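You operate a simulated robot arm through the tools that you are given. There is no shell and no other tool. Be economical: measure what you need, move in short steps, check, and stop when the job is done.

The job below is to be done with a simulated robot arm. You get a single attempt, and the scene is never put back.

Task
Air the wool bundle in the dryer as the orange care card says.
Fine: set programme and time by the card, start, wait for END and turn the dial to OFF. Hotter air felts wool. Door and card stay as they are. Dry hands on dial and keys.

The check looks at the end state, three seconds after you hand in, the way a careful person would. Anything else that was tipped, shoved, dropped, spilled or broken makes it a failure.

Robot
A 7-joint arm with a two-finger parallel gripper, fixed in place. Base frame: the origin is at the foot of the arm, x ahead of it, y to its left, z up. Units: m, degrees, N and s.
With the tool pointing down near the work surface it reaches from about 0.24 to 0.68 m from the base axis. Its first joint turns from -66.0 to 66.0 degrees. Payload 2.4 kg.
The tool frame sits at the grasp point between the pads (the TCP): z along the fingers, y along the line on which they close. The tips reach 0.03 m beyond it. Largest opening 0.094 m; finger width 0.028, thickness 0.01; the body of the gripper, 0.05 by 0.096 m, starts 0.055 m behind the TCP.
Orientation is that of the tool frame in the base frame, as a unit quaternion [x, y, z, w]. With the fingers straight down and closing along the base's y, the tool's x points along the base's -x, its y along +y and its z along -z.

Tools
- The arm moves only by the tool step_arm. Its argument "steps" is one flat list of numbers, 7 for each row, row after row: the turn, a rotation vector about the base's x, y, z in degrees, then the shift along the base's x, y, z in m, then the gripper command, from -1 (shut) to 1 (fully open), values between in proportion. In form: [ax, ay, az, dx, dy, dz, claw, ax, ay, az, dx, dy, dz, claw, ...]. A call has 1 to 20 rows; each row shifts and turns the commanded pose from where the row before left it. A row lasts 0.2 s, in which the tool goes at most 0.05 m and 8.6 degrees; a call with a longer step from one row to the next is refused whole, and so is a gripper value outside its range. A pose out of reach is approached as far as the arm can. The call stops where the force on the tool passes 40 N (or 10 N more than at its start, if that is more) or the arm is blocked; 0.2 s more then pass. Each finger travels about 0.153 m/s and halts on what it meets, pressing with about 31 N; the grip force reading is that of the motor and also rises with nothing between the fingers. The clock runs only during rows and for 0.2 s after the last one: add rows that do not move to give the fingers time. The reply holds the time, the measured pose of the TCP, the force on the tool along the base axes, the opening and the grip force, in the units named above and with some noise, with the torque about the TCP (base axes, N m) and any sound that the robot's microphone picked up, and new pictures: "pictures" is both (left out), scene, wrist or none.
- Cameras (640 x 400 px; columns grow to the right, rows downward): "scene" is fixed at [0.0396, 0.4785, 1.4379]; the picture's right is [-0.72, -0.69, 0.00], its down [-0.42, 0.44, -0.79] and it looks along [0.55, -0.57, -0.61] (base axes); focal length 336 px, centre (320, 200). "wrist" rides on the gripper at [0.076, 0.014, -0.103] in the tool frame; the picture's right is [-0.18, 0.98, 0.00], its down [-0.75, -0.14, -0.64] and it looks along [-0.63, -0.12, 0.77] (tool axes); focal length 243 px, centre (320, 200). There is no depth. A picture from a camera that has moved, and an enlarged one, comes with that camera's place and axes in the base frame and with its lens.
- zoom(camera, box): a new picture of the part [left, top, right, bottom] of that camera's present view, enlarged. The clock stands still meanwhile.
- hand_in(): hands the job in; it is judged then, once.

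Go step by step. Nothing tells you positions but the pictures and the camera data: compare them with the known pose of the tool, close in by small moves and look again before you grip or let go. The budget is 120 turns and 200 pictures, counting those below and the enlarged ones. Unless the task says otherwise, let go and move clear before handing in, and close with one line.

The tools are called after "Request:" as name(argument=value, ...) on one line, values as JSON. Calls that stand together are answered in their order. step_arm: Moves the arm, as the interface text tells. Its arguments: {"type":"object","properties":{"steps":{"type":"array","items":{"type":"number"}},"pictures":{"type":"string","enum":["both","scene","wrist","none"]}},"required":["steps"]} The other tools are called the same way: zoom (camera, box) takes an enlarged picture of a part of a camera's view; hand_in () hands the job in.

At the start:

```text
time_s: 0.0
tcp_pos: [0.3805, -0.0956, 0.9411]
tool_rot: [0.0, 1.0, 0.0, 0.0]
ft_force: [0.1, -0.1, 0.4]
ft_torque: [0.0, -0.01, 0.0]
grip_width: 0.0941
grasp_force: 0.1
```

scene: 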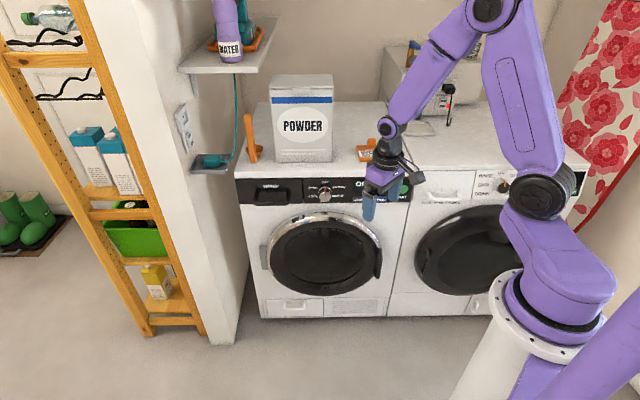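
wrist: 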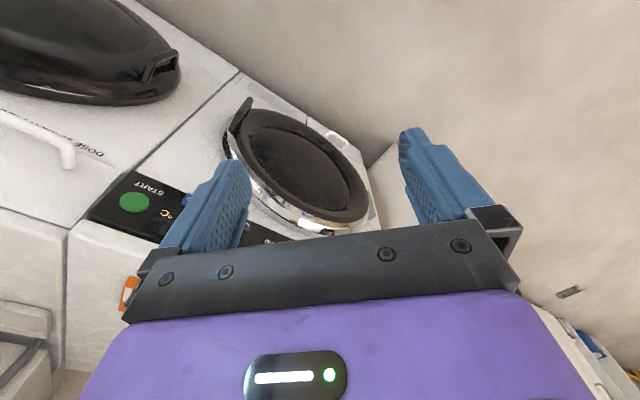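

I see a dryer with a black panel (left) and a washer (right); there are orange items on top. I'll zoom in on the panel and the cards first.

Request:
zoom(camera="scene", box=[230, 120, 430, 245])

Request:
zoom(camera="scene", box=[340, 40, 500, 140])

Request:
zoom(camera="scene", box=[170, 0, 330, 180])

Request:
zoom(camera="wrist", box=[60, 130, 300, 280])

```text
3.20 times, centred on (330, 182) of scene
camera zoom: at [0.0396, 0.4785, 1.4379], right [-0.72, -0.69, 0.0], down [-0.42, 0.44, -0.79], along [0.55, -0.57, -0.61], focal length 1074 px, centre (288, 256)
```

zoom: 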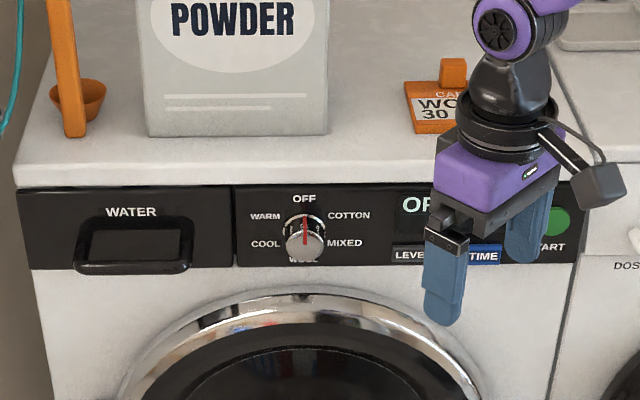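

```text
4.00 times, centred on (420, 90) of scene
camera zoom: at [0.0396, 0.4785, 1.4379], right [-0.72, -0.69, 0.0], down [-0.42, 0.44, -0.79], along [0.55, -0.57, -0.61], focal length 1342 px, centre (-80, 640)
```

zoom: 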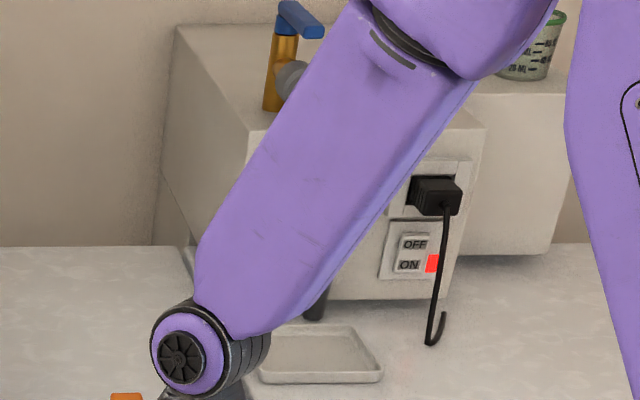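

```text
2.22 times, centred on (250, 90) of scene
camera zoom: at [0.0396, 0.4785, 1.4379], right [-0.72, -0.69, 0.0], down [-0.42, 0.44, -0.79], along [0.55, -0.57, -0.61], focal length 746 px, centre (476, 444)
```

zoom: 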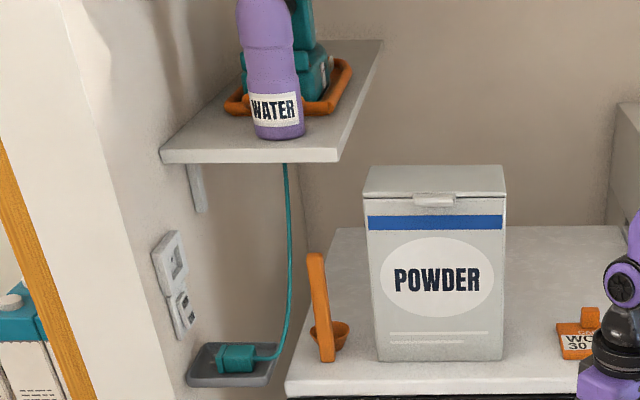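

```text
2.67 times, centred on (180, 205) of wrist
camera zoom: at [0.3055, -0.0828, 1.045], right [0.18, 0.98, 0.0], down [0.75, -0.14, 0.64], along [0.63, -0.12, -0.77], focal length 647 px, centre (693, 187)
```

zoom: 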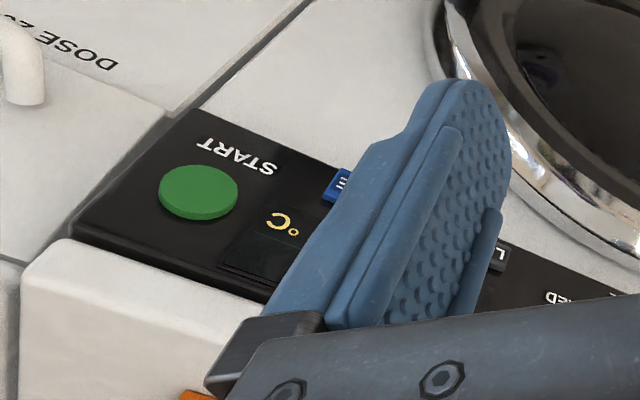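

Request:
step_arm(steps=[0, 0, 0, -0.025, -0.025, 0.01, 1, 0, 0, 0, -0.03, -0.03, 0.01, 1, 0, 0, 0, -0.03, -0.03, 0.01, 1, 0, 0, 0, -0.03, -0.03, 0.01, 1])

```text
time_s: 1.0
tcp_pos: [0.2674, -0.2135, 0.9817]
tool_rot: [-0.001, 1.0, 0.0, 0.0]
ft_force: [-0.2, 0.1, -0.1]
ft_torque: [0.02, 0.02, -0.02]
grip_width: 0.0941
grasp_force: 0.2
camera wrist: at [0.1928, -0.2005, 1.0854], right [0.18, 0.98, 0.0], down [0.75, -0.14, 0.64], along [0.63, -0.12, -0.77], focal length 243 px, centre (320, 200)
```

scene: 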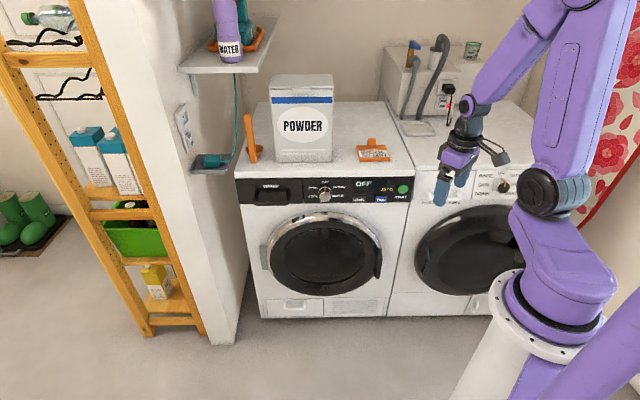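
wrist: 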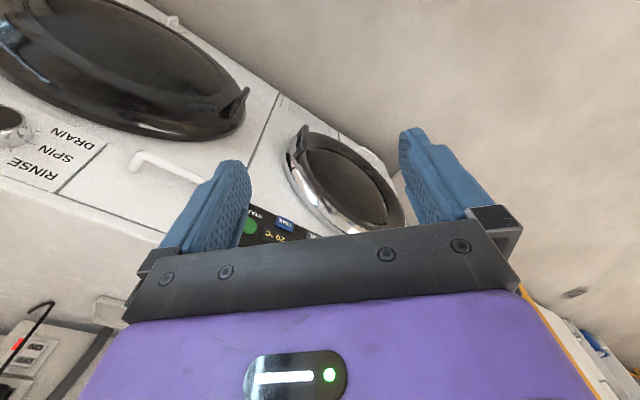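

Request:
zoom(camera="scene", box=[335, 130, 415, 180])

Request:
zoom(camera="scene", box=[230, 165, 326, 225])

Request:
zoom(camera="scene", box=[296, 165, 424, 245])

Request:
zoom(camera="scene", box=[250, 200, 410, 325])

```text
8.00 times, centred on (375, 155) of scene
camera zoom: at [0.0396, 0.4785, 1.4379], right [-0.72, -0.69, 0.0], down [-0.42, 0.44, -0.79], along [0.55, -0.57, -0.61], focal length 2685 px, centre (-120, 560)
```

zoom: 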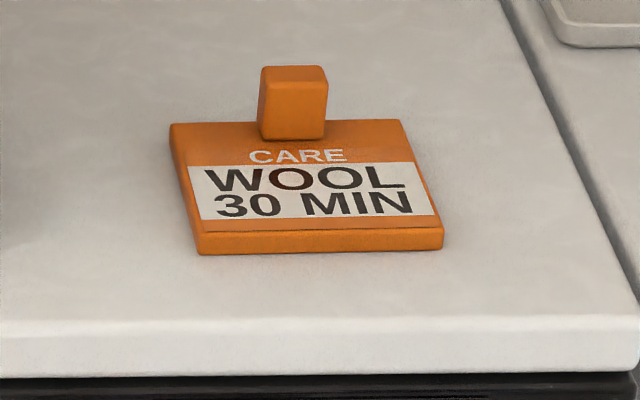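

```text
6.67 times, centred on (278, 195) of scene
camera zoom: at [0.0396, 0.4785, 1.4379], right [-0.72, -0.69, 0.0], down [-0.42, 0.44, -0.79], along [0.55, -0.57, -0.61], focal length 2237 px, centre (600, 233)
```

zoom: 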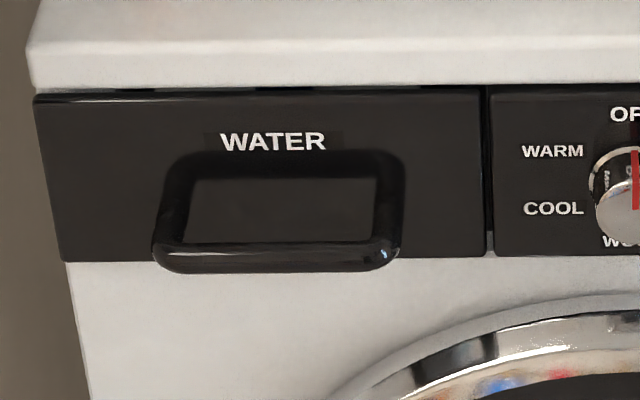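

```text
5.00 times, centred on (360, 205) of scene
camera zoom: at [0.0396, 0.4785, 1.4379], right [-0.72, -0.69, 0.0], down [-0.42, 0.44, -0.79], along [0.55, -0.57, -0.61], focal length 1678 px, centre (120, 175)
```

zoom: 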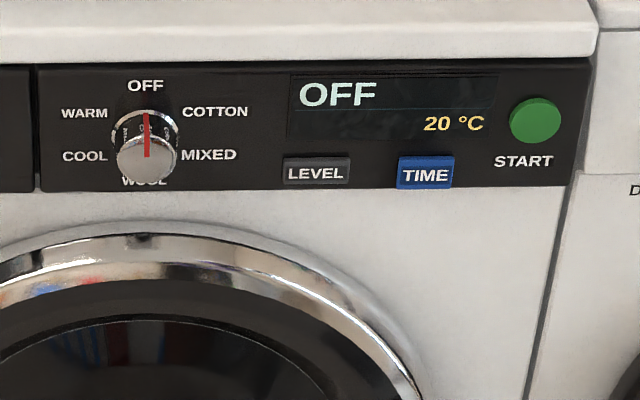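

```text
3.20 times, centred on (330, 262) of scene
camera zoom: at [0.0396, 0.4785, 1.4379], right [-0.72, -0.69, 0.0], down [-0.42, 0.44, -0.79], along [0.55, -0.57, -0.61], focal length 1074 px, centre (288, 0)
```

zoom: 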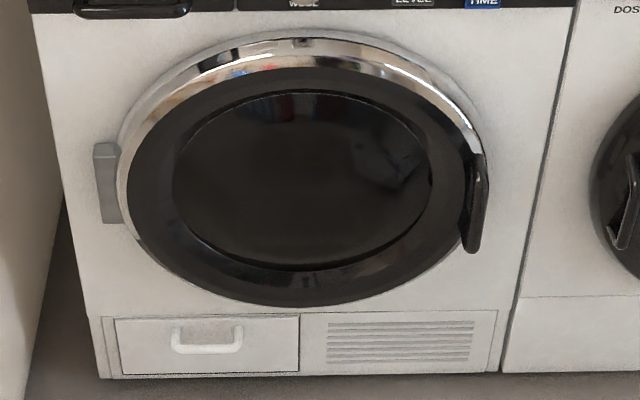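

The card reads WOOL 30 MIN; the dial has WOOL at the bottom, opposite OFF. I'll yaw the tool toward the panel and tip it up to view it with the wrist camera.

Request:
step_arm(steps=[0, 0, -7.5, 0.01, 0.005, 0, 1, 0, 0, -7.5, 0.01, 0.005, 0, 1, 0, 0, -7.5, 0.01, 0.005, 0, 1, 0, 0, -7.5, 0.01, 0.005, 0, 1, 0, 0, -7.5, 0.01, 0.005, 0, 1, 0, 0, -7.5, 0.01, 0.005, 0, 1, -5.3, -5.3, 0, 0.01, 0, -0.01, 1, -5.3, -5.3, 0, 0.01, 0, -0.01, 1, -5.3, -5.3, 0, 0.01, 0, -0.01, 1, -5.3, -5.3, 0, 0.01, 0, -0.01, 1])

```text
time_s: 3.4
tcp_pos: [0.419, -0.1142, 0.9517]
tool_rot: [0.28, 0.938, -0.057, 0.194]
ft_force: [-0.3, 0.5, 0.2]
ft_torque: [0.03, 0.01, 0.02]
grip_width: 0.0943
grasp_force: 0.0
out of reach, approached as far as the arm can: row 9, 10
stopped in row 10: the arm was blocked; the commanded pose is now the measured one
camera wrist: at [0.3361, -0.0443, 1.0167], right [0.68, 0.73, 0.07], down [0.29, -0.36, 0.89], along [0.68, -0.58, -0.45], focal length 243 px, centre (320, 200)
```

scene: 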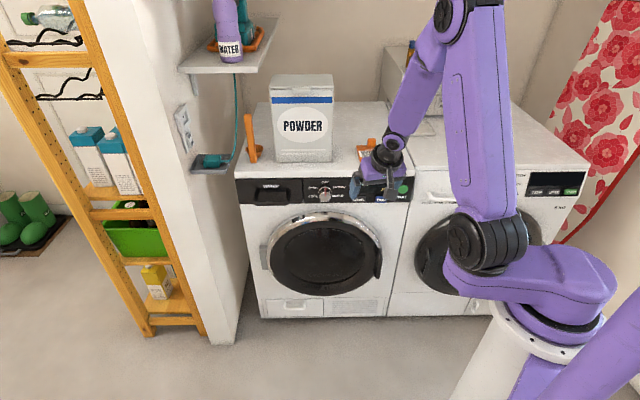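
wrist: 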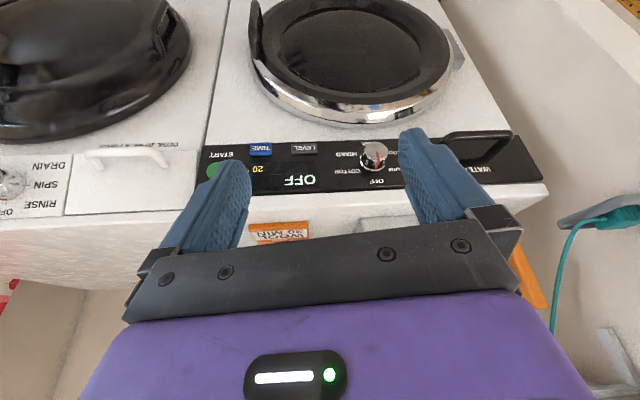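

Request:
step_arm(steps=[0, 0, -2.4, 0.012, -0.017, -0.01, 1, -4, -3.6, -2.4, 0.012, -0.017, -0.02, 1, -4, -3.8, -2.4, 0.012, -0.017, -0.02, 1, -4.2, -4, -2.4, 0.012, -0.017, -0.02, 1, -4.2, -4.2, -2.4, 0.012, -0.017, -0.02, 1])

```text
time_s: 4.6
tcp_pos: [0.4674, -0.1939, 0.8714]
tool_rot: [0.351, 0.865, -0.164, 0.317]
ft_force: [-0.9, -0.3, 0.4]
ft_torque: [-0.04, -0.01, 0.05]
grip_width: 0.094
grasp_force: 0.0
out of reach, approached as far as the arm can: row 3
camera wrist: at [0.3922, -0.0958, 0.8984], right [0.8, 0.59, 0.06], down [0.03, -0.15, 0.99], along [0.6, -0.79, -0.14], focal length 243 px, centre (320, 200)
```

scene: 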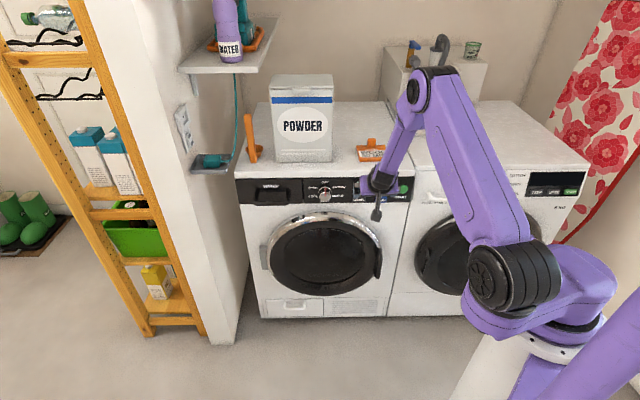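
wrist: 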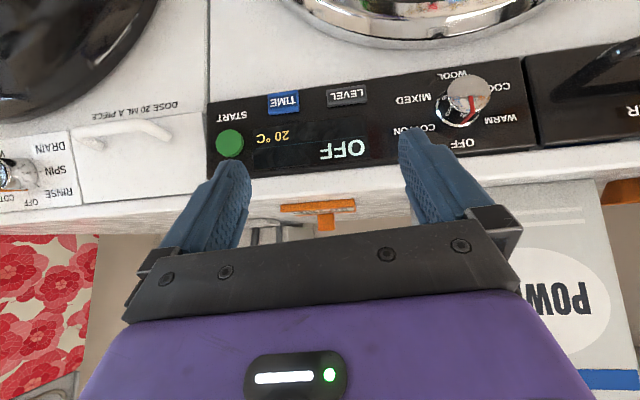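

Request:
step_arm(steps=[-5.65, -5.65, 0, 0.01, 0.006, -0.0125, 1, -5.65, -5.65, 0, 0.014, 0.01, -0.0125, 1, -5.65, -5.65, 0, 0.014, 0.01, -0.0125, 1, -5.65, -5.65, 0, 0.014, 0.01, -0.0125, 1, -5.65, -5.65, 0, 0.014, 0.011, -0.0125, 1, -5.65, -5.65, 0, 0.014, 0.011, -0.0125, 1, 0, 0, 0, 0.014, 0.011, -0.0125, 1, 0, 0, 0, 0.014, 0.011, -0.0125, 1, 0, 0, 0, 0, 0, 0, 1])

```text
time_s: 6.6
tcp_pos: [0.5734, -0.1159, 0.7721]
tool_rot: [0.277, 0.653, -0.297, 0.64]
ft_force: [0.5, 0.2, -0.4]
ft_torque: [-0.04, 0.01, 0.02]
grip_width: 0.0942
grasp_force: 0.0
camera wrist: at [0.5143, -0.0325, 0.6981], right [0.73, 0.66, 0.15], down [-0.51, 0.4, 0.76], along [0.45, -0.64, 0.63], focal length 243 px, centre (320, 200)
```

scene: 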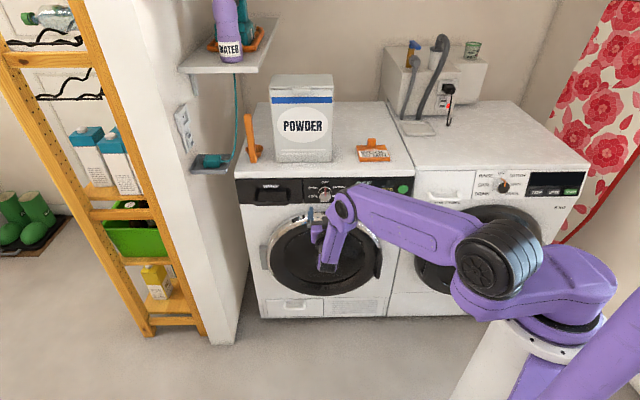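
wrist: 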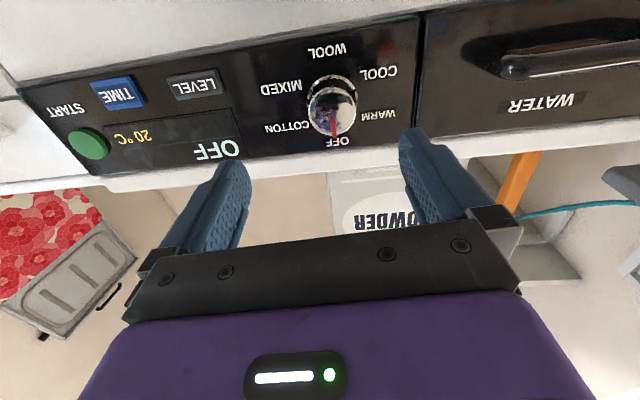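

The tool is now level and facing the dial. I'll square it up and roll it by -90° here to test the wrist's range before gripping.

Request:
step_arm(steps=[1.3, -1.35, 2.9, 0.005, 0.005, -0.007, 1, -5.785, 5.785, 0, 0, 0, 0, 1, -5.785, 5.785, 0, 0, 0, 0, 1, -5.785, 5.785, 0, 0, 0, 0, 1, -5.785, 5.785, 0, 0, 0, 0, 1, -5.785, 5.785, 0, 0, 0, 0, 1, -5.785, 5.785, 0, 0, 0, 0, 1, -5.785, 5.785, 0, 0, 0, 0, 1, -5.785, 5.785, 0, 0, 0, 0, 1, -5.785, 5.785, 0, 0, 0, 0, 1, -5.785, 5.785, 0, 0, 0, 0, 1, -5.785, 5.785, 0, 0, 0, 0, 1, 0, 0, 0, 0, 0, 0, 1])

```text
time_s: 9.4
tcp_pos: [0.5791, -0.1098, 0.7643]
tool_rot: [0.271, -0.654, 0.654, -0.266]
ft_force: [0.2, 0.3, -0.2]
ft_torque: [-0.01, 0.02, -0.02]
grip_width: 0.094
grasp_force: 0.2
camera wrist: at [0.4539, -0.0915, 0.7522], right [0.13, 0.13, -0.98], down [0.09, 0.99, 0.14], along [0.99, -0.1, 0.11], focal length 243 px, centre (320, 200)
```

scene: 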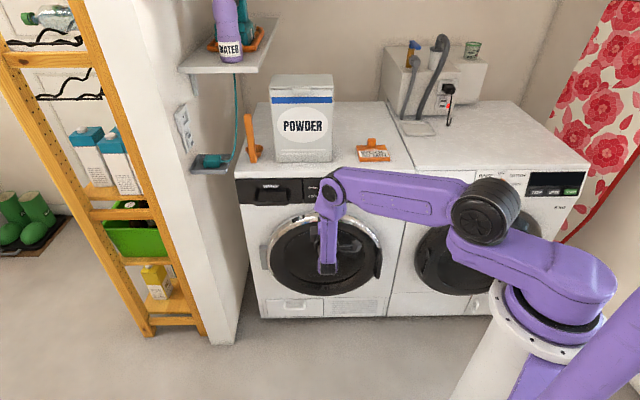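
wrist: 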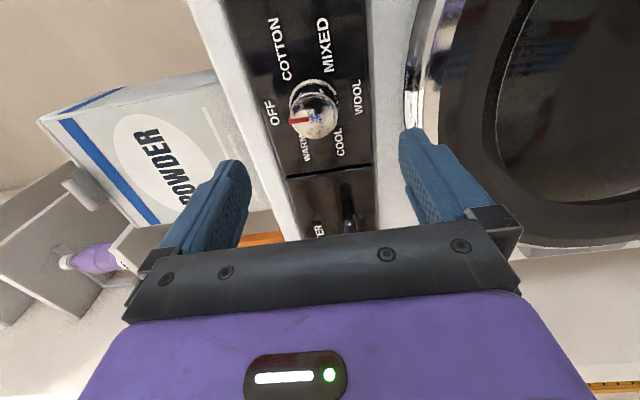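

Request:
step_arm(steps=[0, 0, 0, 0, 0, 0.002, 0.35, 0, 0, 0, 0, 0, 0, 0.35, 0, 0, 0, 0.02, -0.02, 0, 0.35, 0, 0, 0, 0.02, -0.02, 0, 0.35, 0, 0, 0, 0, 0, 0, 0.35])

Request:
zoom(camera="wrist", box=[180, 20, 500, 220])

```text
time_s: 10.6
tcp_pos: [0.622, -0.1499, 0.7662]
tool_rot: [0.27, -0.654, 0.654, -0.268]
ft_force: [-0.2, 0.3, 0.0]
ft_torque: [0.02, -0.01, -0.01]
grip_width: 0.0636
grasp_force: 0.2
camera wrist: at [0.4963, -0.1326, 0.7548], right [0.13, 0.13, -0.98], down [0.08, 0.99, 0.14], along [0.99, -0.1, 0.12], focal length 243 px, centre (320, 200)
```

scene: 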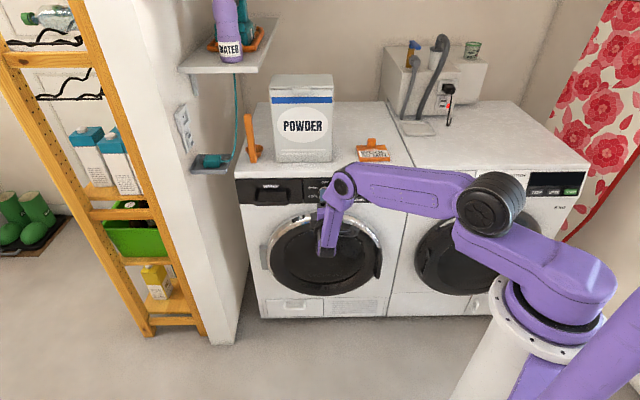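
wrist: 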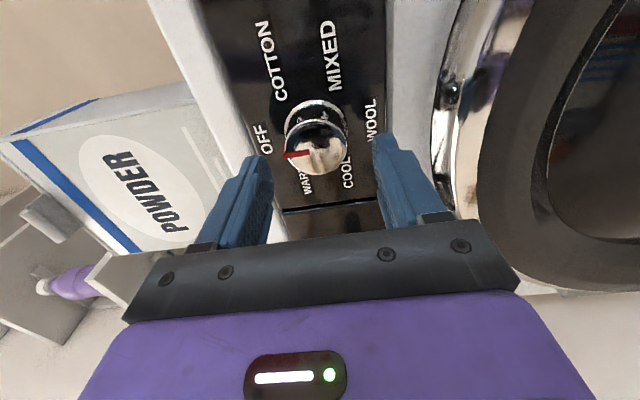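

```text
2.00 times, centred on (340, 120) of wrist
camera zoom: at [0.4963, -0.1326, 0.7548], right [0.13, 0.13, -0.98], down [0.08, 0.99, 0.14], along [0.99, -0.1, 0.12], focal length 485 px, centre (280, 360)
```

zoom: 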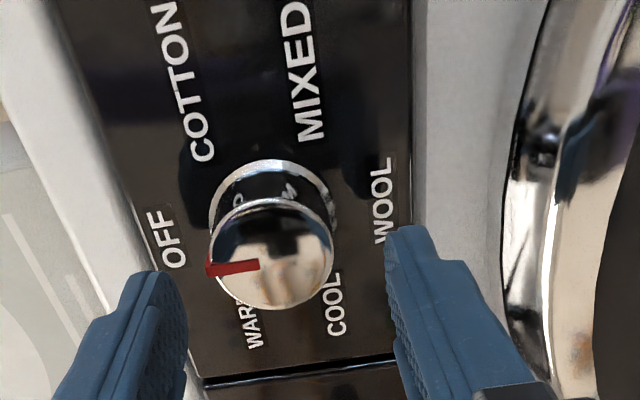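

Request:
step_arm(steps=[0, 0, 0, -0.002, -0.002, 0.004, 0.35, 0, 0, 0, 0.01, -0.01, 0, 0.35, 0, 0, 0, 0.01, -0.01, 0, 0.35, 0, 0, 0, 0, 0, 0, 0.35], pictures="wrist")

Request:
zoom(camera="wrist", box=[180, 60, 500, 260])

Request:
zoom(camera="scene", box=[296, 165, 424, 245])

```text
time_s: 11.6
tcp_pos: [0.6384, -0.1703, 0.7702]
tool_rot: [-0.27, 0.654, -0.654, 0.268]
ft_force: [0.0, 0.5, -0.6]
ft_torque: [-0.02, 0.03, 0.0]
grip_width: 0.0634
grasp_force: 0.0
camera wrist: at [0.5126, -0.1531, 0.7573], right [0.13, 0.13, -0.98], down [0.08, 0.99, 0.14], along [0.99, -0.1, 0.11], focal length 243 px, centre (320, 200)
```

wrist: 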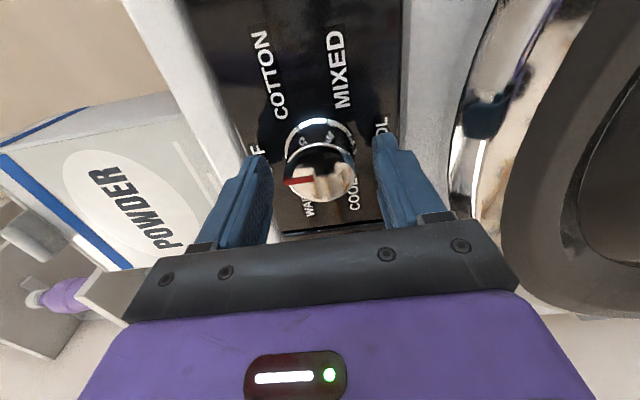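

```text
2.00 times, centred on (340, 160) of wrist
camera zoom: at [0.5126, -0.1531, 0.7573], right [0.13, 0.13, -0.98], down [0.08, 0.99, 0.14], along [0.99, -0.1, 0.11], focal length 485 px, centre (280, 280)
```

zoom: 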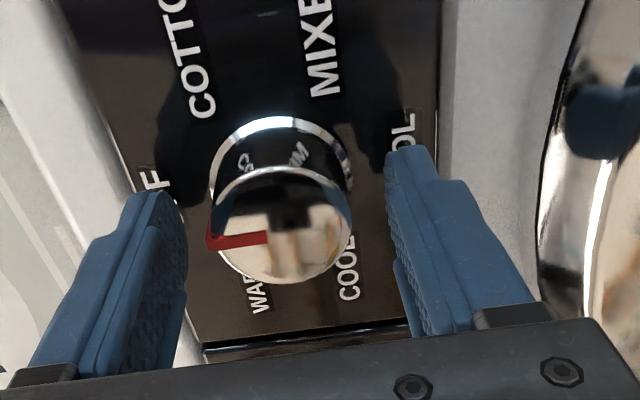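

```text
5.00 times, centred on (360, 205) of scene
camera zoom: at [0.0396, 0.4785, 1.4379], right [-0.72, -0.69, 0.0], down [-0.42, 0.44, -0.79], along [0.55, -0.57, -0.61], focal length 1678 px, centre (120, 175)
```

zoom: 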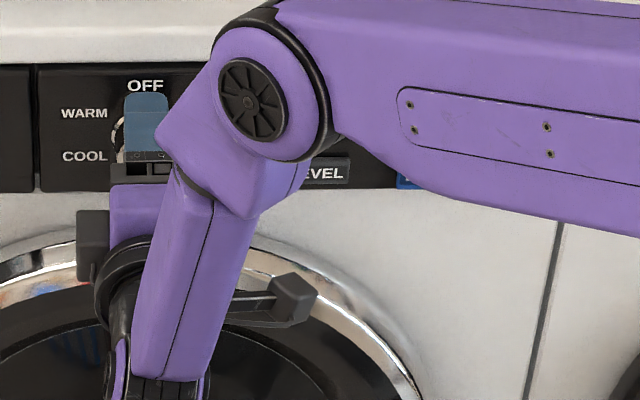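

Fingers straddle the knob and are centred. I'll go 7 mm deeper and close.

Request:
step_arm(steps=[0, 0, 0, 0.005, -0.005, 0, 0.35, 0, 0, 0, 0, 0, 0, 0.35, 0, 0, 0, 0, 0, 0, -0.3, 0, 0, 0, 0, 0, 0, -0.3, 0, 0, 0, 0, 0, 0, -0.3], pictures="wrist")

```text
time_s: 12.8
tcp_pos: [0.6443, -0.1749, 0.7691]
tool_rot: [-0.27, 0.654, -0.654, 0.267]
ft_force: [3.2, -0.7, -2.7]
ft_torque: [0.05, 0.03, 0.09]
grip_width: 0.0413
grasp_force: 45.3
camera wrist: at [0.518, -0.1571, 0.7569], right [0.13, 0.13, -0.98], down [0.08, 0.99, 0.14], along [0.99, -0.1, 0.11], focal length 243 px, centre (320, 200)
```

wrist: 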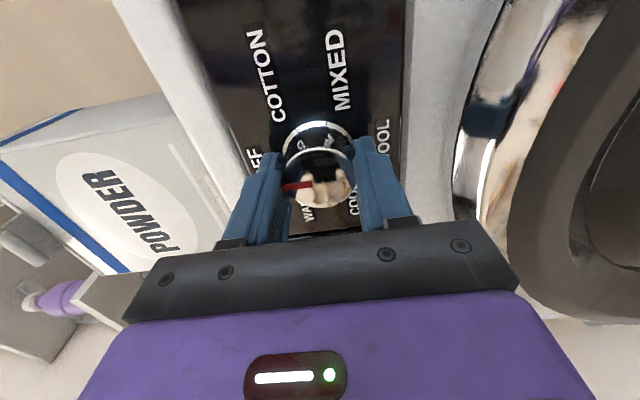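

Request:
step_arm(steps=[5.3, -5.3, 0, 0, 0, 0, -0.3, 5.3, -5.3, 0, 0, 0, 0, -0.3, 5.3, -5.3, 0, 0, 0, 0, -0.3, 5.3, -5.3, 0, 0, 0, 0, -0.3, 5.3, -5.3, 0, 0, 0, 0, -0.3, 5.3, -5.3, 0, 0, 0, 0, -0.3, 5.3, -5.3, 0, 0, 0, 0, -0.3, 5.3, -5.3, 0, 0, 0, 0, -0.3, 0, 0, 0, 0, 0, 0, -0.3])

Request:
zoom(camera="scene", box=[296, 165, 424, 245])

```text
time_s: 14.8
tcp_pos: [0.642, -0.1757, 0.7694]
tool_rot: [0.093, 0.703, -0.43, 0.558]
ft_force: [18.6, -4.1, -13.2]
ft_torque: [-0.05, -0.12, 0.71]
grip_width: 0.0413
grasp_force: 45.2
camera wrist: at [0.5525, -0.1221, 0.6997], right [0.67, 0.67, -0.33], down [-0.27, 0.63, 0.73], along [0.7, -0.39, 0.6], focal length 243 px, centre (320, 200)
```

scene: 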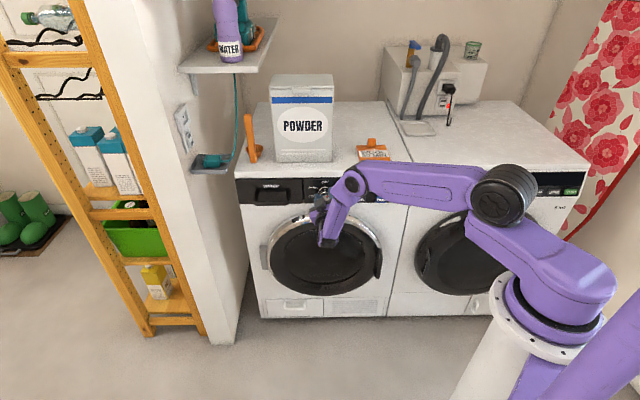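
wrist: 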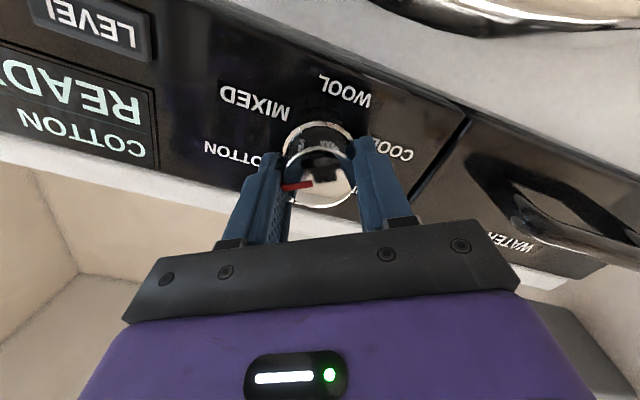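

```text
5.00 times, centred on (360, 205) of scene
camera zoom: at [0.0403, 0.4783, 1.4379], right [-0.72, -0.69, 0.0], down [-0.42, 0.44, -0.79], along [0.55, -0.57, -0.61], focal length 1678 px, centre (120, 175)
```

zoom: 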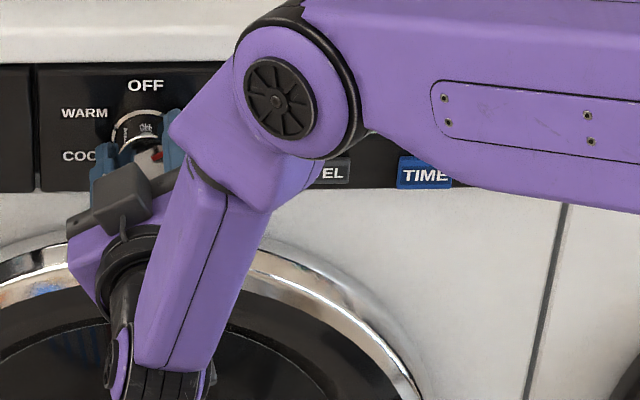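

Request:
step_arm(steps=[0, 0, 0, 0.0015, 0.001, -0.0015, -0.3, 5.3, -5.3, 0, 0, 0, 0, -0.3, 5.3, -5.3, 0, 0, 0, 0, -0.3, 5.3, -5.3, 0, 0, 0, 0, -0.3, 5.3, -5.3, 0, 0, 0, 0, -0.3, 0, 0, 0, 0, 0, 0, -0.3], pictures="none")

```text
time_s: 15.9
tcp_pos: [0.642, -0.1757, 0.7699]
tool_rot: [0.23, 0.668, -0.314, 0.634]
ft_force: [-12.8, 3.8, 6.6]
ft_torque: [-0.35, -0.36, -0.45]
grip_width: 0.041
grasp_force: 45.0
stopped in row 5: the force on the tool passed its limit at 41 N (the readings are from after the stop); the commanded pose is now the measured one
```

Request:
step_arm(steps=[0, 0, 0, 0, 0, 0, -0.3], pictures="wrist")

```text
time_s: 16.3
tcp_pos: [0.6431, -0.1743, 0.7712]
tool_rot: [0.23, 0.668, -0.314, 0.634]
ft_force: [-17.4, 6.6, 9.5]
ft_torque: [-0.57, -0.53, -0.41]
grip_width: 0.0413
grasp_force: 45.2
camera wrist: at [0.5746, -0.101, 0.6943], right [0.71, 0.7, 0.06], down [-0.48, 0.43, 0.76], along [0.51, -0.57, 0.64], focal length 243 px, centre (320, 200)
```

wrist: 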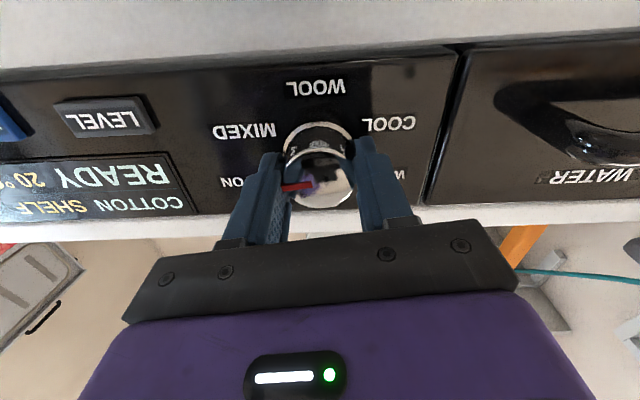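

Request:
step_arm(steps=[0, 0, 0, 0, 0, 0, 0.1, 0, 0, 0, 0, 0, 0, 0.1, 0, 0, 0, 0, 0, 0, 0.1], pictures="wrist")

Request:
zoom(camera="wrist", box=[180, 60, 500, 260])

```text
time_s: 17.1
tcp_pos: [0.6429, -0.1746, 0.7706]
tool_rot: [0.23, 0.669, -0.313, 0.633]
ft_force: [0.0, 0.5, -0.4]
ft_torque: [-0.03, 0.01, 0.02]
grip_width: 0.0516
grasp_force: 0.1
camera wrist: at [0.575, -0.1011, 0.694], right [0.71, 0.7, 0.06], down [-0.48, 0.42, 0.77], along [0.51, -0.57, 0.64], focal length 243 px, centre (320, 200)
```

wrist: 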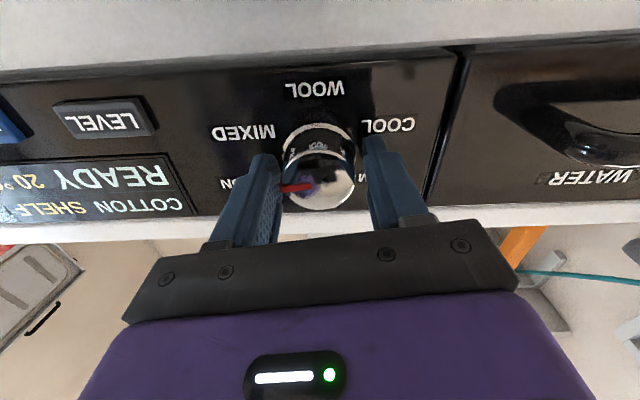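

```text
2.00 times, centred on (340, 160) of wrist
camera zoom: at [0.575, -0.1011, 0.694], right [0.71, 0.7, 0.06], down [-0.48, 0.42, 0.77], along [0.51, -0.57, 0.64], focal length 485 px, centre (280, 280)
```

zoom: 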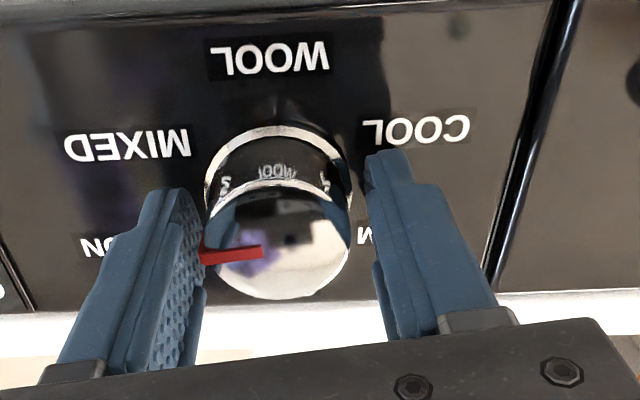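

Request:
step_arm(steps=[0, 0, 0, -0.001, -0.001, 0.001, 0.1, 0, 0, 0, 0, 0, 0, -0.3, 0, 0, 0, 0, 0, 0, -0.3, 5.3, -5.3, 0, 0, 0, 0, -0.3, 5.3, -5.3, 0, 0, 0, 0, -0.3, 5.3, -5.3, 0, 0, 0, 0, -0.3, 5.3, -5.3, 0, 0, 0, 0, -0.3, 4.6, -4.6, 0, 0, 0, 0, -0.3, 0, 0, 0, 0, 0, 0, -0.3], pictures="wrist")

```text
time_s: 19.1
tcp_pos: [0.6416, -0.176, 0.7701]
tool_rot: [0.43, 0.57, -0.099, 0.693]
ft_force: [13.3, -2.9, -21.8]
ft_torque: [0.78, 0.81, 0.85]
grip_width: 0.0414
grasp_force: 44.6
out of reach, approached as far as the arm can: row 8
camera wrist: at [0.6046, -0.07, 0.7151], right [0.56, 0.54, 0.64], down [-0.79, 0.1, 0.6], along [0.26, -0.84, 0.48], focal length 243 px, centre (320, 200)
```

wrist: 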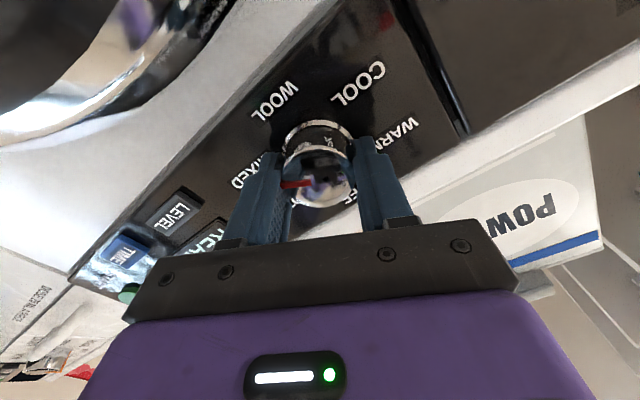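

MIXED is reached but the wrist's roll limit is near, so I'll open, roll back about 90° in place, and regrip.

Request:
step_arm(steps=[0, 0, 0, 0, 0, 0, 0.2, 0, 0, 0, 0, 0, 0, 0.2, -5.3, 5.3, 0, 0, 0, 0, 0.2, -5.3, 5.3, 0, 0, 0, 0, 0.2, -5.3, 5.3, 0, 0, 0, 0, 0.2, -5.3, 5.3, 0, 0, 0, 0, 0.2, -5.3, 5.3, 0, 0, 0, 0, 0.2, -5.3, 5.3, 0, 0, 0, 0, 0.2, -5.3, 5.3, 0, 0, 0, 0, 0.2, -5.3, 5.3, 0, 0, 0, 0, 0.2, -5.3, 5.3, 0, 0, 0, 0, 0.2, -5.3, 5.3, 0, 0, 0, 0, 0.2, -5.3, 5.3, 0, 0, 0, 0, 0.2, -5.3, 5.3, 0, 0, 0, 0, 0.2, 0, 0, 0, 0, 0, 0, 0.2], pictures="wrist")

Request:
zoom(camera="wrist", box=[180, 60, 500, 260])

```text
time_s: 22.3
tcp_pos: [0.6423, -0.1763, 0.7751]
tool_rot: [-0.096, 0.7, -0.566, 0.426]
ft_force: [0.0, -0.2, -0.2]
ft_torque: [-0.02, -0.03, -0.03]
grip_width: 0.0564
grasp_force: 0.0
camera wrist: at [0.5289, -0.1476, 0.7272], right [0.46, 0.45, -0.77], down [-0.03, 0.87, 0.49], along [0.89, -0.2, 0.41], focal length 243 px, centre (320, 200)
```

wrist: 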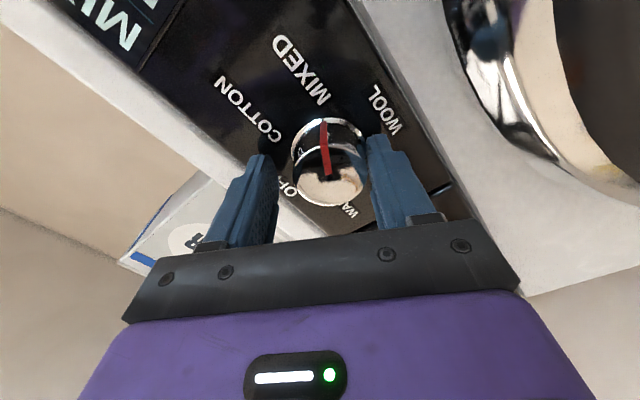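

```text
2.00 times, centred on (340, 160) of wrist
camera zoom: at [0.5289, -0.1476, 0.7272], right [0.46, 0.45, -0.77], down [-0.03, 0.87, 0.49], along [0.89, -0.2, 0.41], focal length 485 px, centre (280, 280)
```

zoom: 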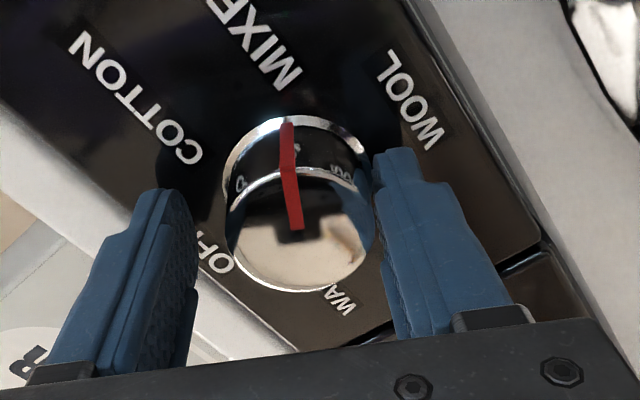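

Request:
step_arm(steps=[0, 0, 0, 0.001, 0.001, -0.0035, 0.2, 0, 0, 0, 0, 0, 0, 0.2, 0, 0, 0, 0, 0, 0, -0.3, 0, 0, 0, 0, 0, 0, -0.3, 5.3, -5.3, 0, 0, 0, 0, -0.3, 5.3, -5.3, 0, 0, 0, 0, -0.3, 5.3, -5.3, 0, 0, 0, 0, -0.3, 5.3, -5.3, 0, 0, 0, 0, -0.3, 5.3, -5.3, 0, 0, 0, 0, -0.3, 5.3, -5.3, 0, 0, 0, 0, -0.3, 5.3, -5.3, 0, 0, 0, 0, -0.3, 5.3, -5.3, 0, 0, 0, 0, -0.3, 0, 0, 0, 0, 0, 0, -0.3], pictures="wrist")

```text
time_s: 25.1
tcp_pos: [0.6419, -0.175, 0.7714]
tool_rot: [0.269, 0.654, -0.276, 0.651]
ft_force: [2.8, 1.8, -2.1]
ft_torque: [0.28, 0.49, -0.15]
grip_width: 0.0412
grasp_force: 45.7
camera wrist: at [0.5806, -0.0947, 0.6969], right [0.7, 0.69, 0.17], down [-0.54, 0.36, 0.76], along [0.46, -0.62, 0.63], focal length 243 px, centre (320, 200)
```

wrist: 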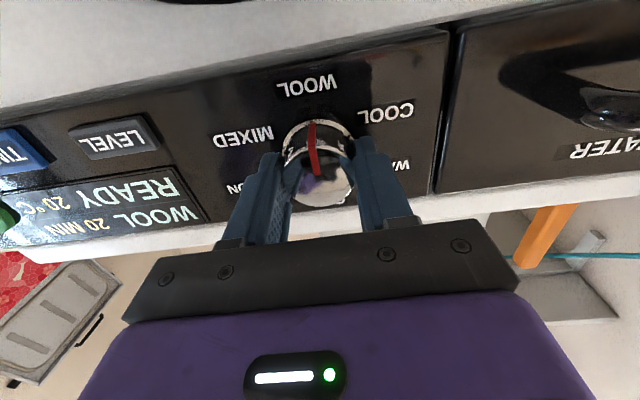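

Request:
step_arm(steps=[0, 0, 0, 0, 0, 0, 0.2, 0, 0, 0, 0, 0, 0, 0.2, 0, 0, 0, -0.02, 0.02, 0, 0.2, 0, 0, 0, -0.02, 0.02, 0, 0.2, 0, 0, 0, -0.025, -0.025, 0, -1, 0, 0, 0, -0.03, -0.03, -0.005, -1, 0, 0, 0, -0.03, -0.03, -0.005, -1, 0, 0, 0, -0.03, -0.03, -0.005, -1, 0, 0, 0, 0, 0, 0, -1])

Request:
zoom(camera="wrist", box=[120, 20, 520, 270])

```text
time_s: 27.1
tcp_pos: [0.5311, -0.243, 0.7403]
tool_rot: [0.266, 0.655, -0.279, 0.65]
ft_force: [1.0, 0.7, 0.7]
ft_torque: [0.01, 0.03, 0.0]
grip_width: 0.0001
grasp_force: 31.4
out of reach, approached as far as the arm can: row 7, 8
camera wrist: at [0.4702, -0.1623, 0.6655], right [0.7, 0.69, 0.17], down [-0.54, 0.37, 0.76], along [0.46, -0.62, 0.63], focal length 243 px, centre (320, 200)
```

scene: 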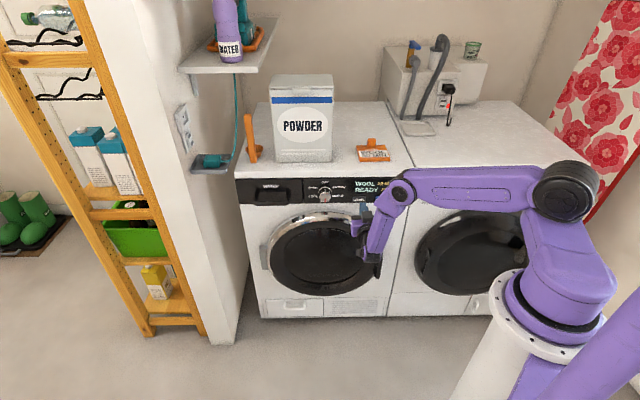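
wrist: 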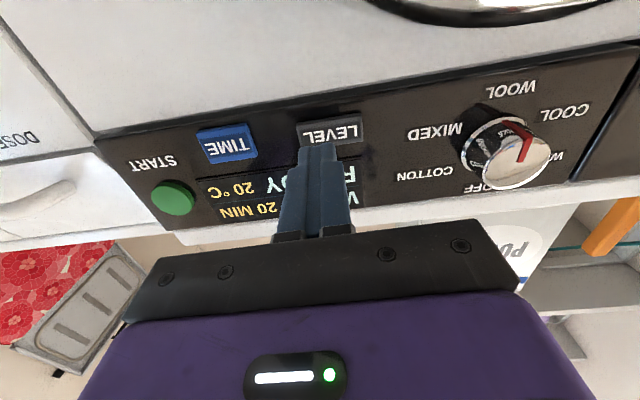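

```text
1.60 times, centred on (320, 145) of wrist
camera zoom: at [0.4702, -0.1623, 0.6655], right [0.7, 0.69, 0.17], down [-0.54, 0.37, 0.76], along [0.46, -0.62, 0.63], focal length 388 px, centre (320, 288)
```

zoom: 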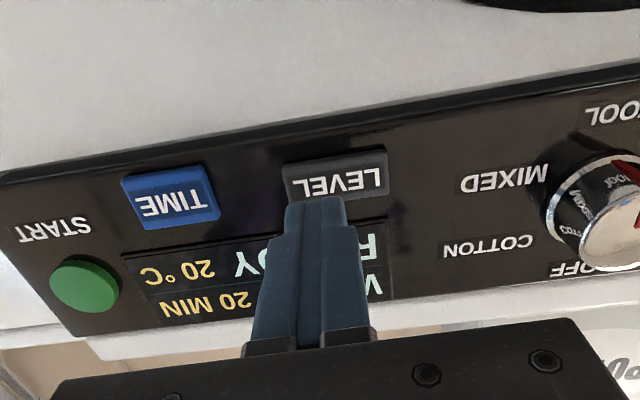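

Request:
step_arm(steps=[-5.3, 5.3, 0, 0, 0, 0, -1, -5.3, 5.3, 0, 0, 0, 0, -1, -5.3, 5.3, 0, 0, 0, 0, -1, -5.3, 5.3, 0, 0, 0, 0, -1, -5.3, 5.3, 0, 0, 0, 0, -1, -5.3, 5.3, 0, 0, 0, 0, -1, -5.3, 5.3, 0, 0, 0, 0, -1, -5.3, 5.3, 0, 0, 0, 0, -1, 0, 0, 0, 0, 0, 0, -1], pictures="wrist")

```text
time_s: 29.1
tcp_pos: [0.5301, -0.2436, 0.7386]
tool_rot: [-0.096, 0.699, -0.566, 0.426]
ft_force: [0.5, 0.3, 0.5]
ft_torque: [-0.01, 0.02, 0.02]
grip_width: 0.0
grasp_force: 30.9
camera wrist: at [0.4173, -0.2146, 0.6909], right [0.45, 0.45, -0.77], down [-0.03, 0.87, 0.49], along [0.89, -0.2, 0.41], focal length 243 px, centre (320, 200)
```

wrist: 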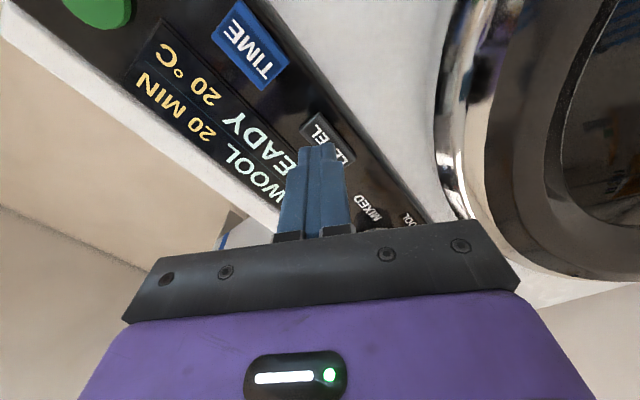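

Request:
step_arm(steps=[0, 0, 0, -0.012, -0.012, 0, -1, 0, 0, 0, -0.012, -0.012, 0, -1, 0, 0, 0, -0.012, -0.012, 0, -1, 0, 0, 0, -0.012, -0.012, 0, -1, 0, 0, 0, 0, 0, 0, -1], pictures="wrist")

```text
time_s: 30.3
tcp_pos: [0.4819, -0.2906, 0.7377]
tool_rot: [-0.096, 0.699, -0.566, 0.426]
ft_force: [0.1, 0.3, 0.9]
ft_torque: [0.0, 0.03, 0.02]
grip_width: 0.0002
grasp_force: 30.8
camera wrist: at [0.3687, -0.2615, 0.689], right [0.46, 0.45, -0.77], down [-0.04, 0.87, 0.49], along [0.89, -0.2, 0.41], focal length 243 px, centre (320, 200)
```

wrist: 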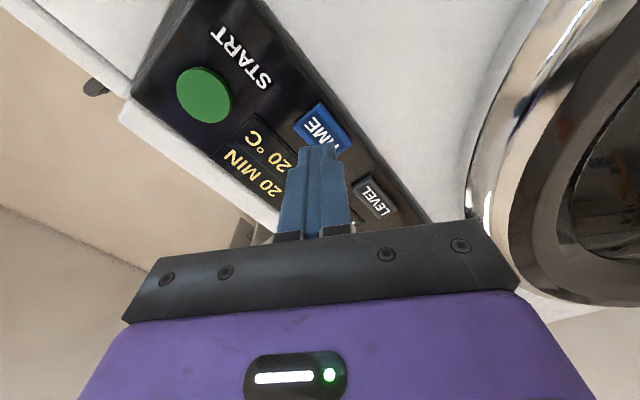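

Request:
step_arm(steps=[0, 0, 0, 0.009, -0.009, 0, -1, 0, 0, 0, 0.009, -0.009, 0, -1, 0, 0, 0, 0, 0, 0, -1], pictures="wrist")

Request:
zoom(camera="wrist", box=[200, 60, 440, 210])

```text
time_s: 31.1
tcp_pos: [0.5018, -0.3096, 0.7379]
tool_rot: [-0.095, 0.699, -0.566, 0.426]
ft_force: [0.2, -0.1, -0.3]
ft_torque: [0.0, 0.04, 0.01]
grip_width: 0.0
grasp_force: 30.9
camera wrist: at [0.3883, -0.2795, 0.6896], right [0.46, 0.45, -0.77], down [-0.04, 0.87, 0.49], along [0.89, -0.2, 0.41], focal length 243 px, centre (320, 200)
```

wrist: 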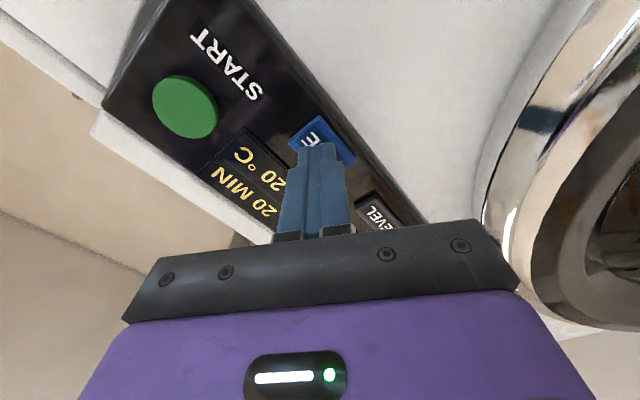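

```text
2.67 times, centred on (320, 135) of wrist
camera zoom: at [0.3883, -0.2795, 0.6896], right [0.46, 0.45, -0.77], down [-0.04, 0.87, 0.49], along [0.89, -0.2, 0.41], focal length 647 px, centre (320, 373)
```

zoom: 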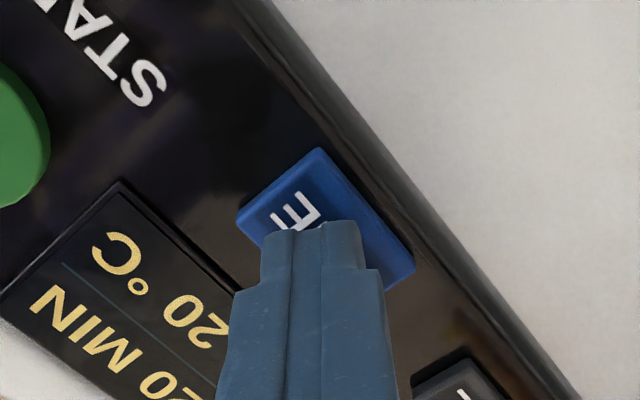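

Request:
step_arm(steps=[0, 0, 0, 0.002, -0.002, 0, -1, 0, 0, 0, 0.002, -0.002, 0, -1, 0, 0, 0, 0, 0, 0, -1], pictures="wrist")

```text
time_s: 31.9
tcp_pos: [0.5046, -0.3111, 0.7384]
tool_rot: [-0.096, 0.699, -0.566, 0.426]
ft_force: [-1.1, 0.9, -0.7]
ft_torque: [-0.01, 0.0, 0.02]
grip_width: 0.0
grasp_force: 30.8
heard: click
camera wrist: at [0.3915, -0.2826, 0.6907], right [0.46, 0.45, -0.77], down [-0.04, 0.87, 0.49], along [0.89, -0.2, 0.41], focal length 243 px, centre (320, 200)
```

wrist: 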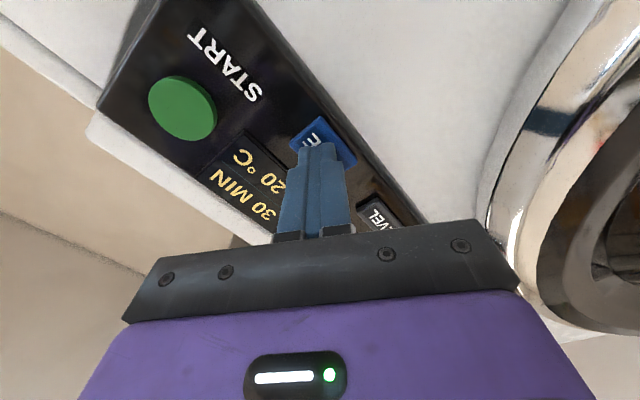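

A click, and it shows 30 MIN. I'll back off and move over to START.

Request:
step_arm(steps=[0, 0, 0, -0.01, 0.01, 0, -1, 0, 0, 0, -0.01, 0.01, 0, -1, 0, 0, 0, -0.0125, -0.0125, 0.01, -1, 0, 0, 0, -0.0125, -0.0125, 0.01, -1, 0, 0, 0, -0.0125, -0.0125, 0.01, -1, 0, 0, 0, -0.0125, -0.0125, 0.01, -1, 0, 0, 0, 0, 0, 0, -1])

Request:
zoom(camera="scene", box=[296, 165, 424, 245])

```text
time_s: 33.5
tcp_pos: [0.4369, -0.3435, 0.7797]
tool_rot: [-0.096, 0.699, -0.566, 0.426]
ft_force: [-0.1, -0.5, -0.1]
ft_torque: [0.01, 0.0, 0.02]
grip_width: 0.0
grasp_force: 31.0
camera wrist: at [0.3231, -0.3142, 0.7319], right [0.46, 0.45, -0.77], down [-0.04, 0.87, 0.49], along [0.89, -0.2, 0.41], focal length 243 px, centre (320, 200)
```

scene: 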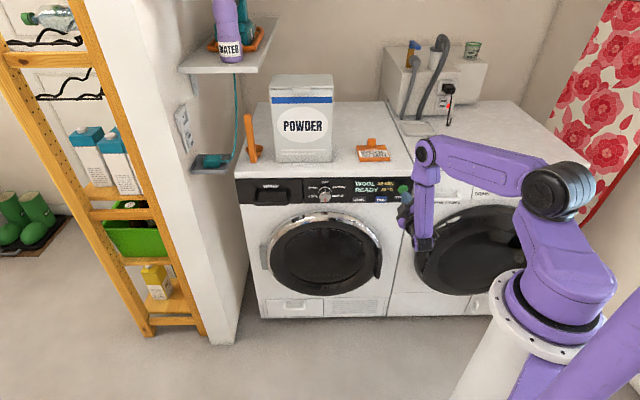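
wrist: 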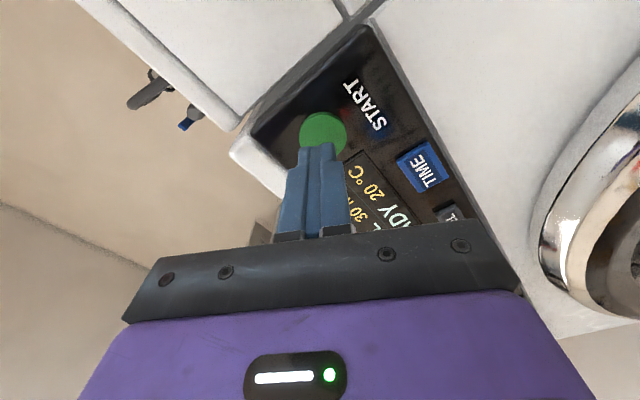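

```text
5.00 times, centred on (360, 205) of scene
camera zoom: at [0.0396, 0.4785, 1.4379], right [-0.72, -0.69, 0.0], down [-0.42, 0.44, -0.79], along [0.55, -0.57, -0.61], focal length 1678 px, centre (120, 175)
```

zoom: 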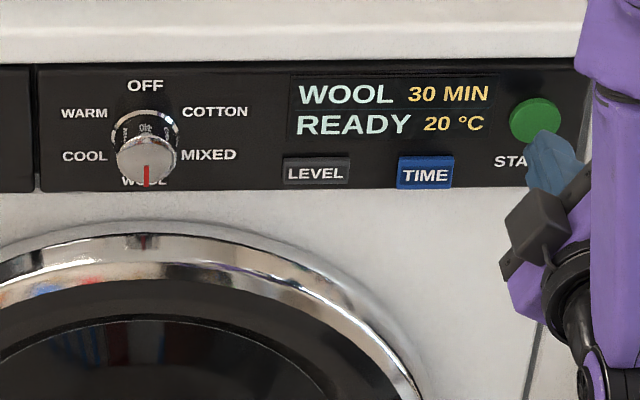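

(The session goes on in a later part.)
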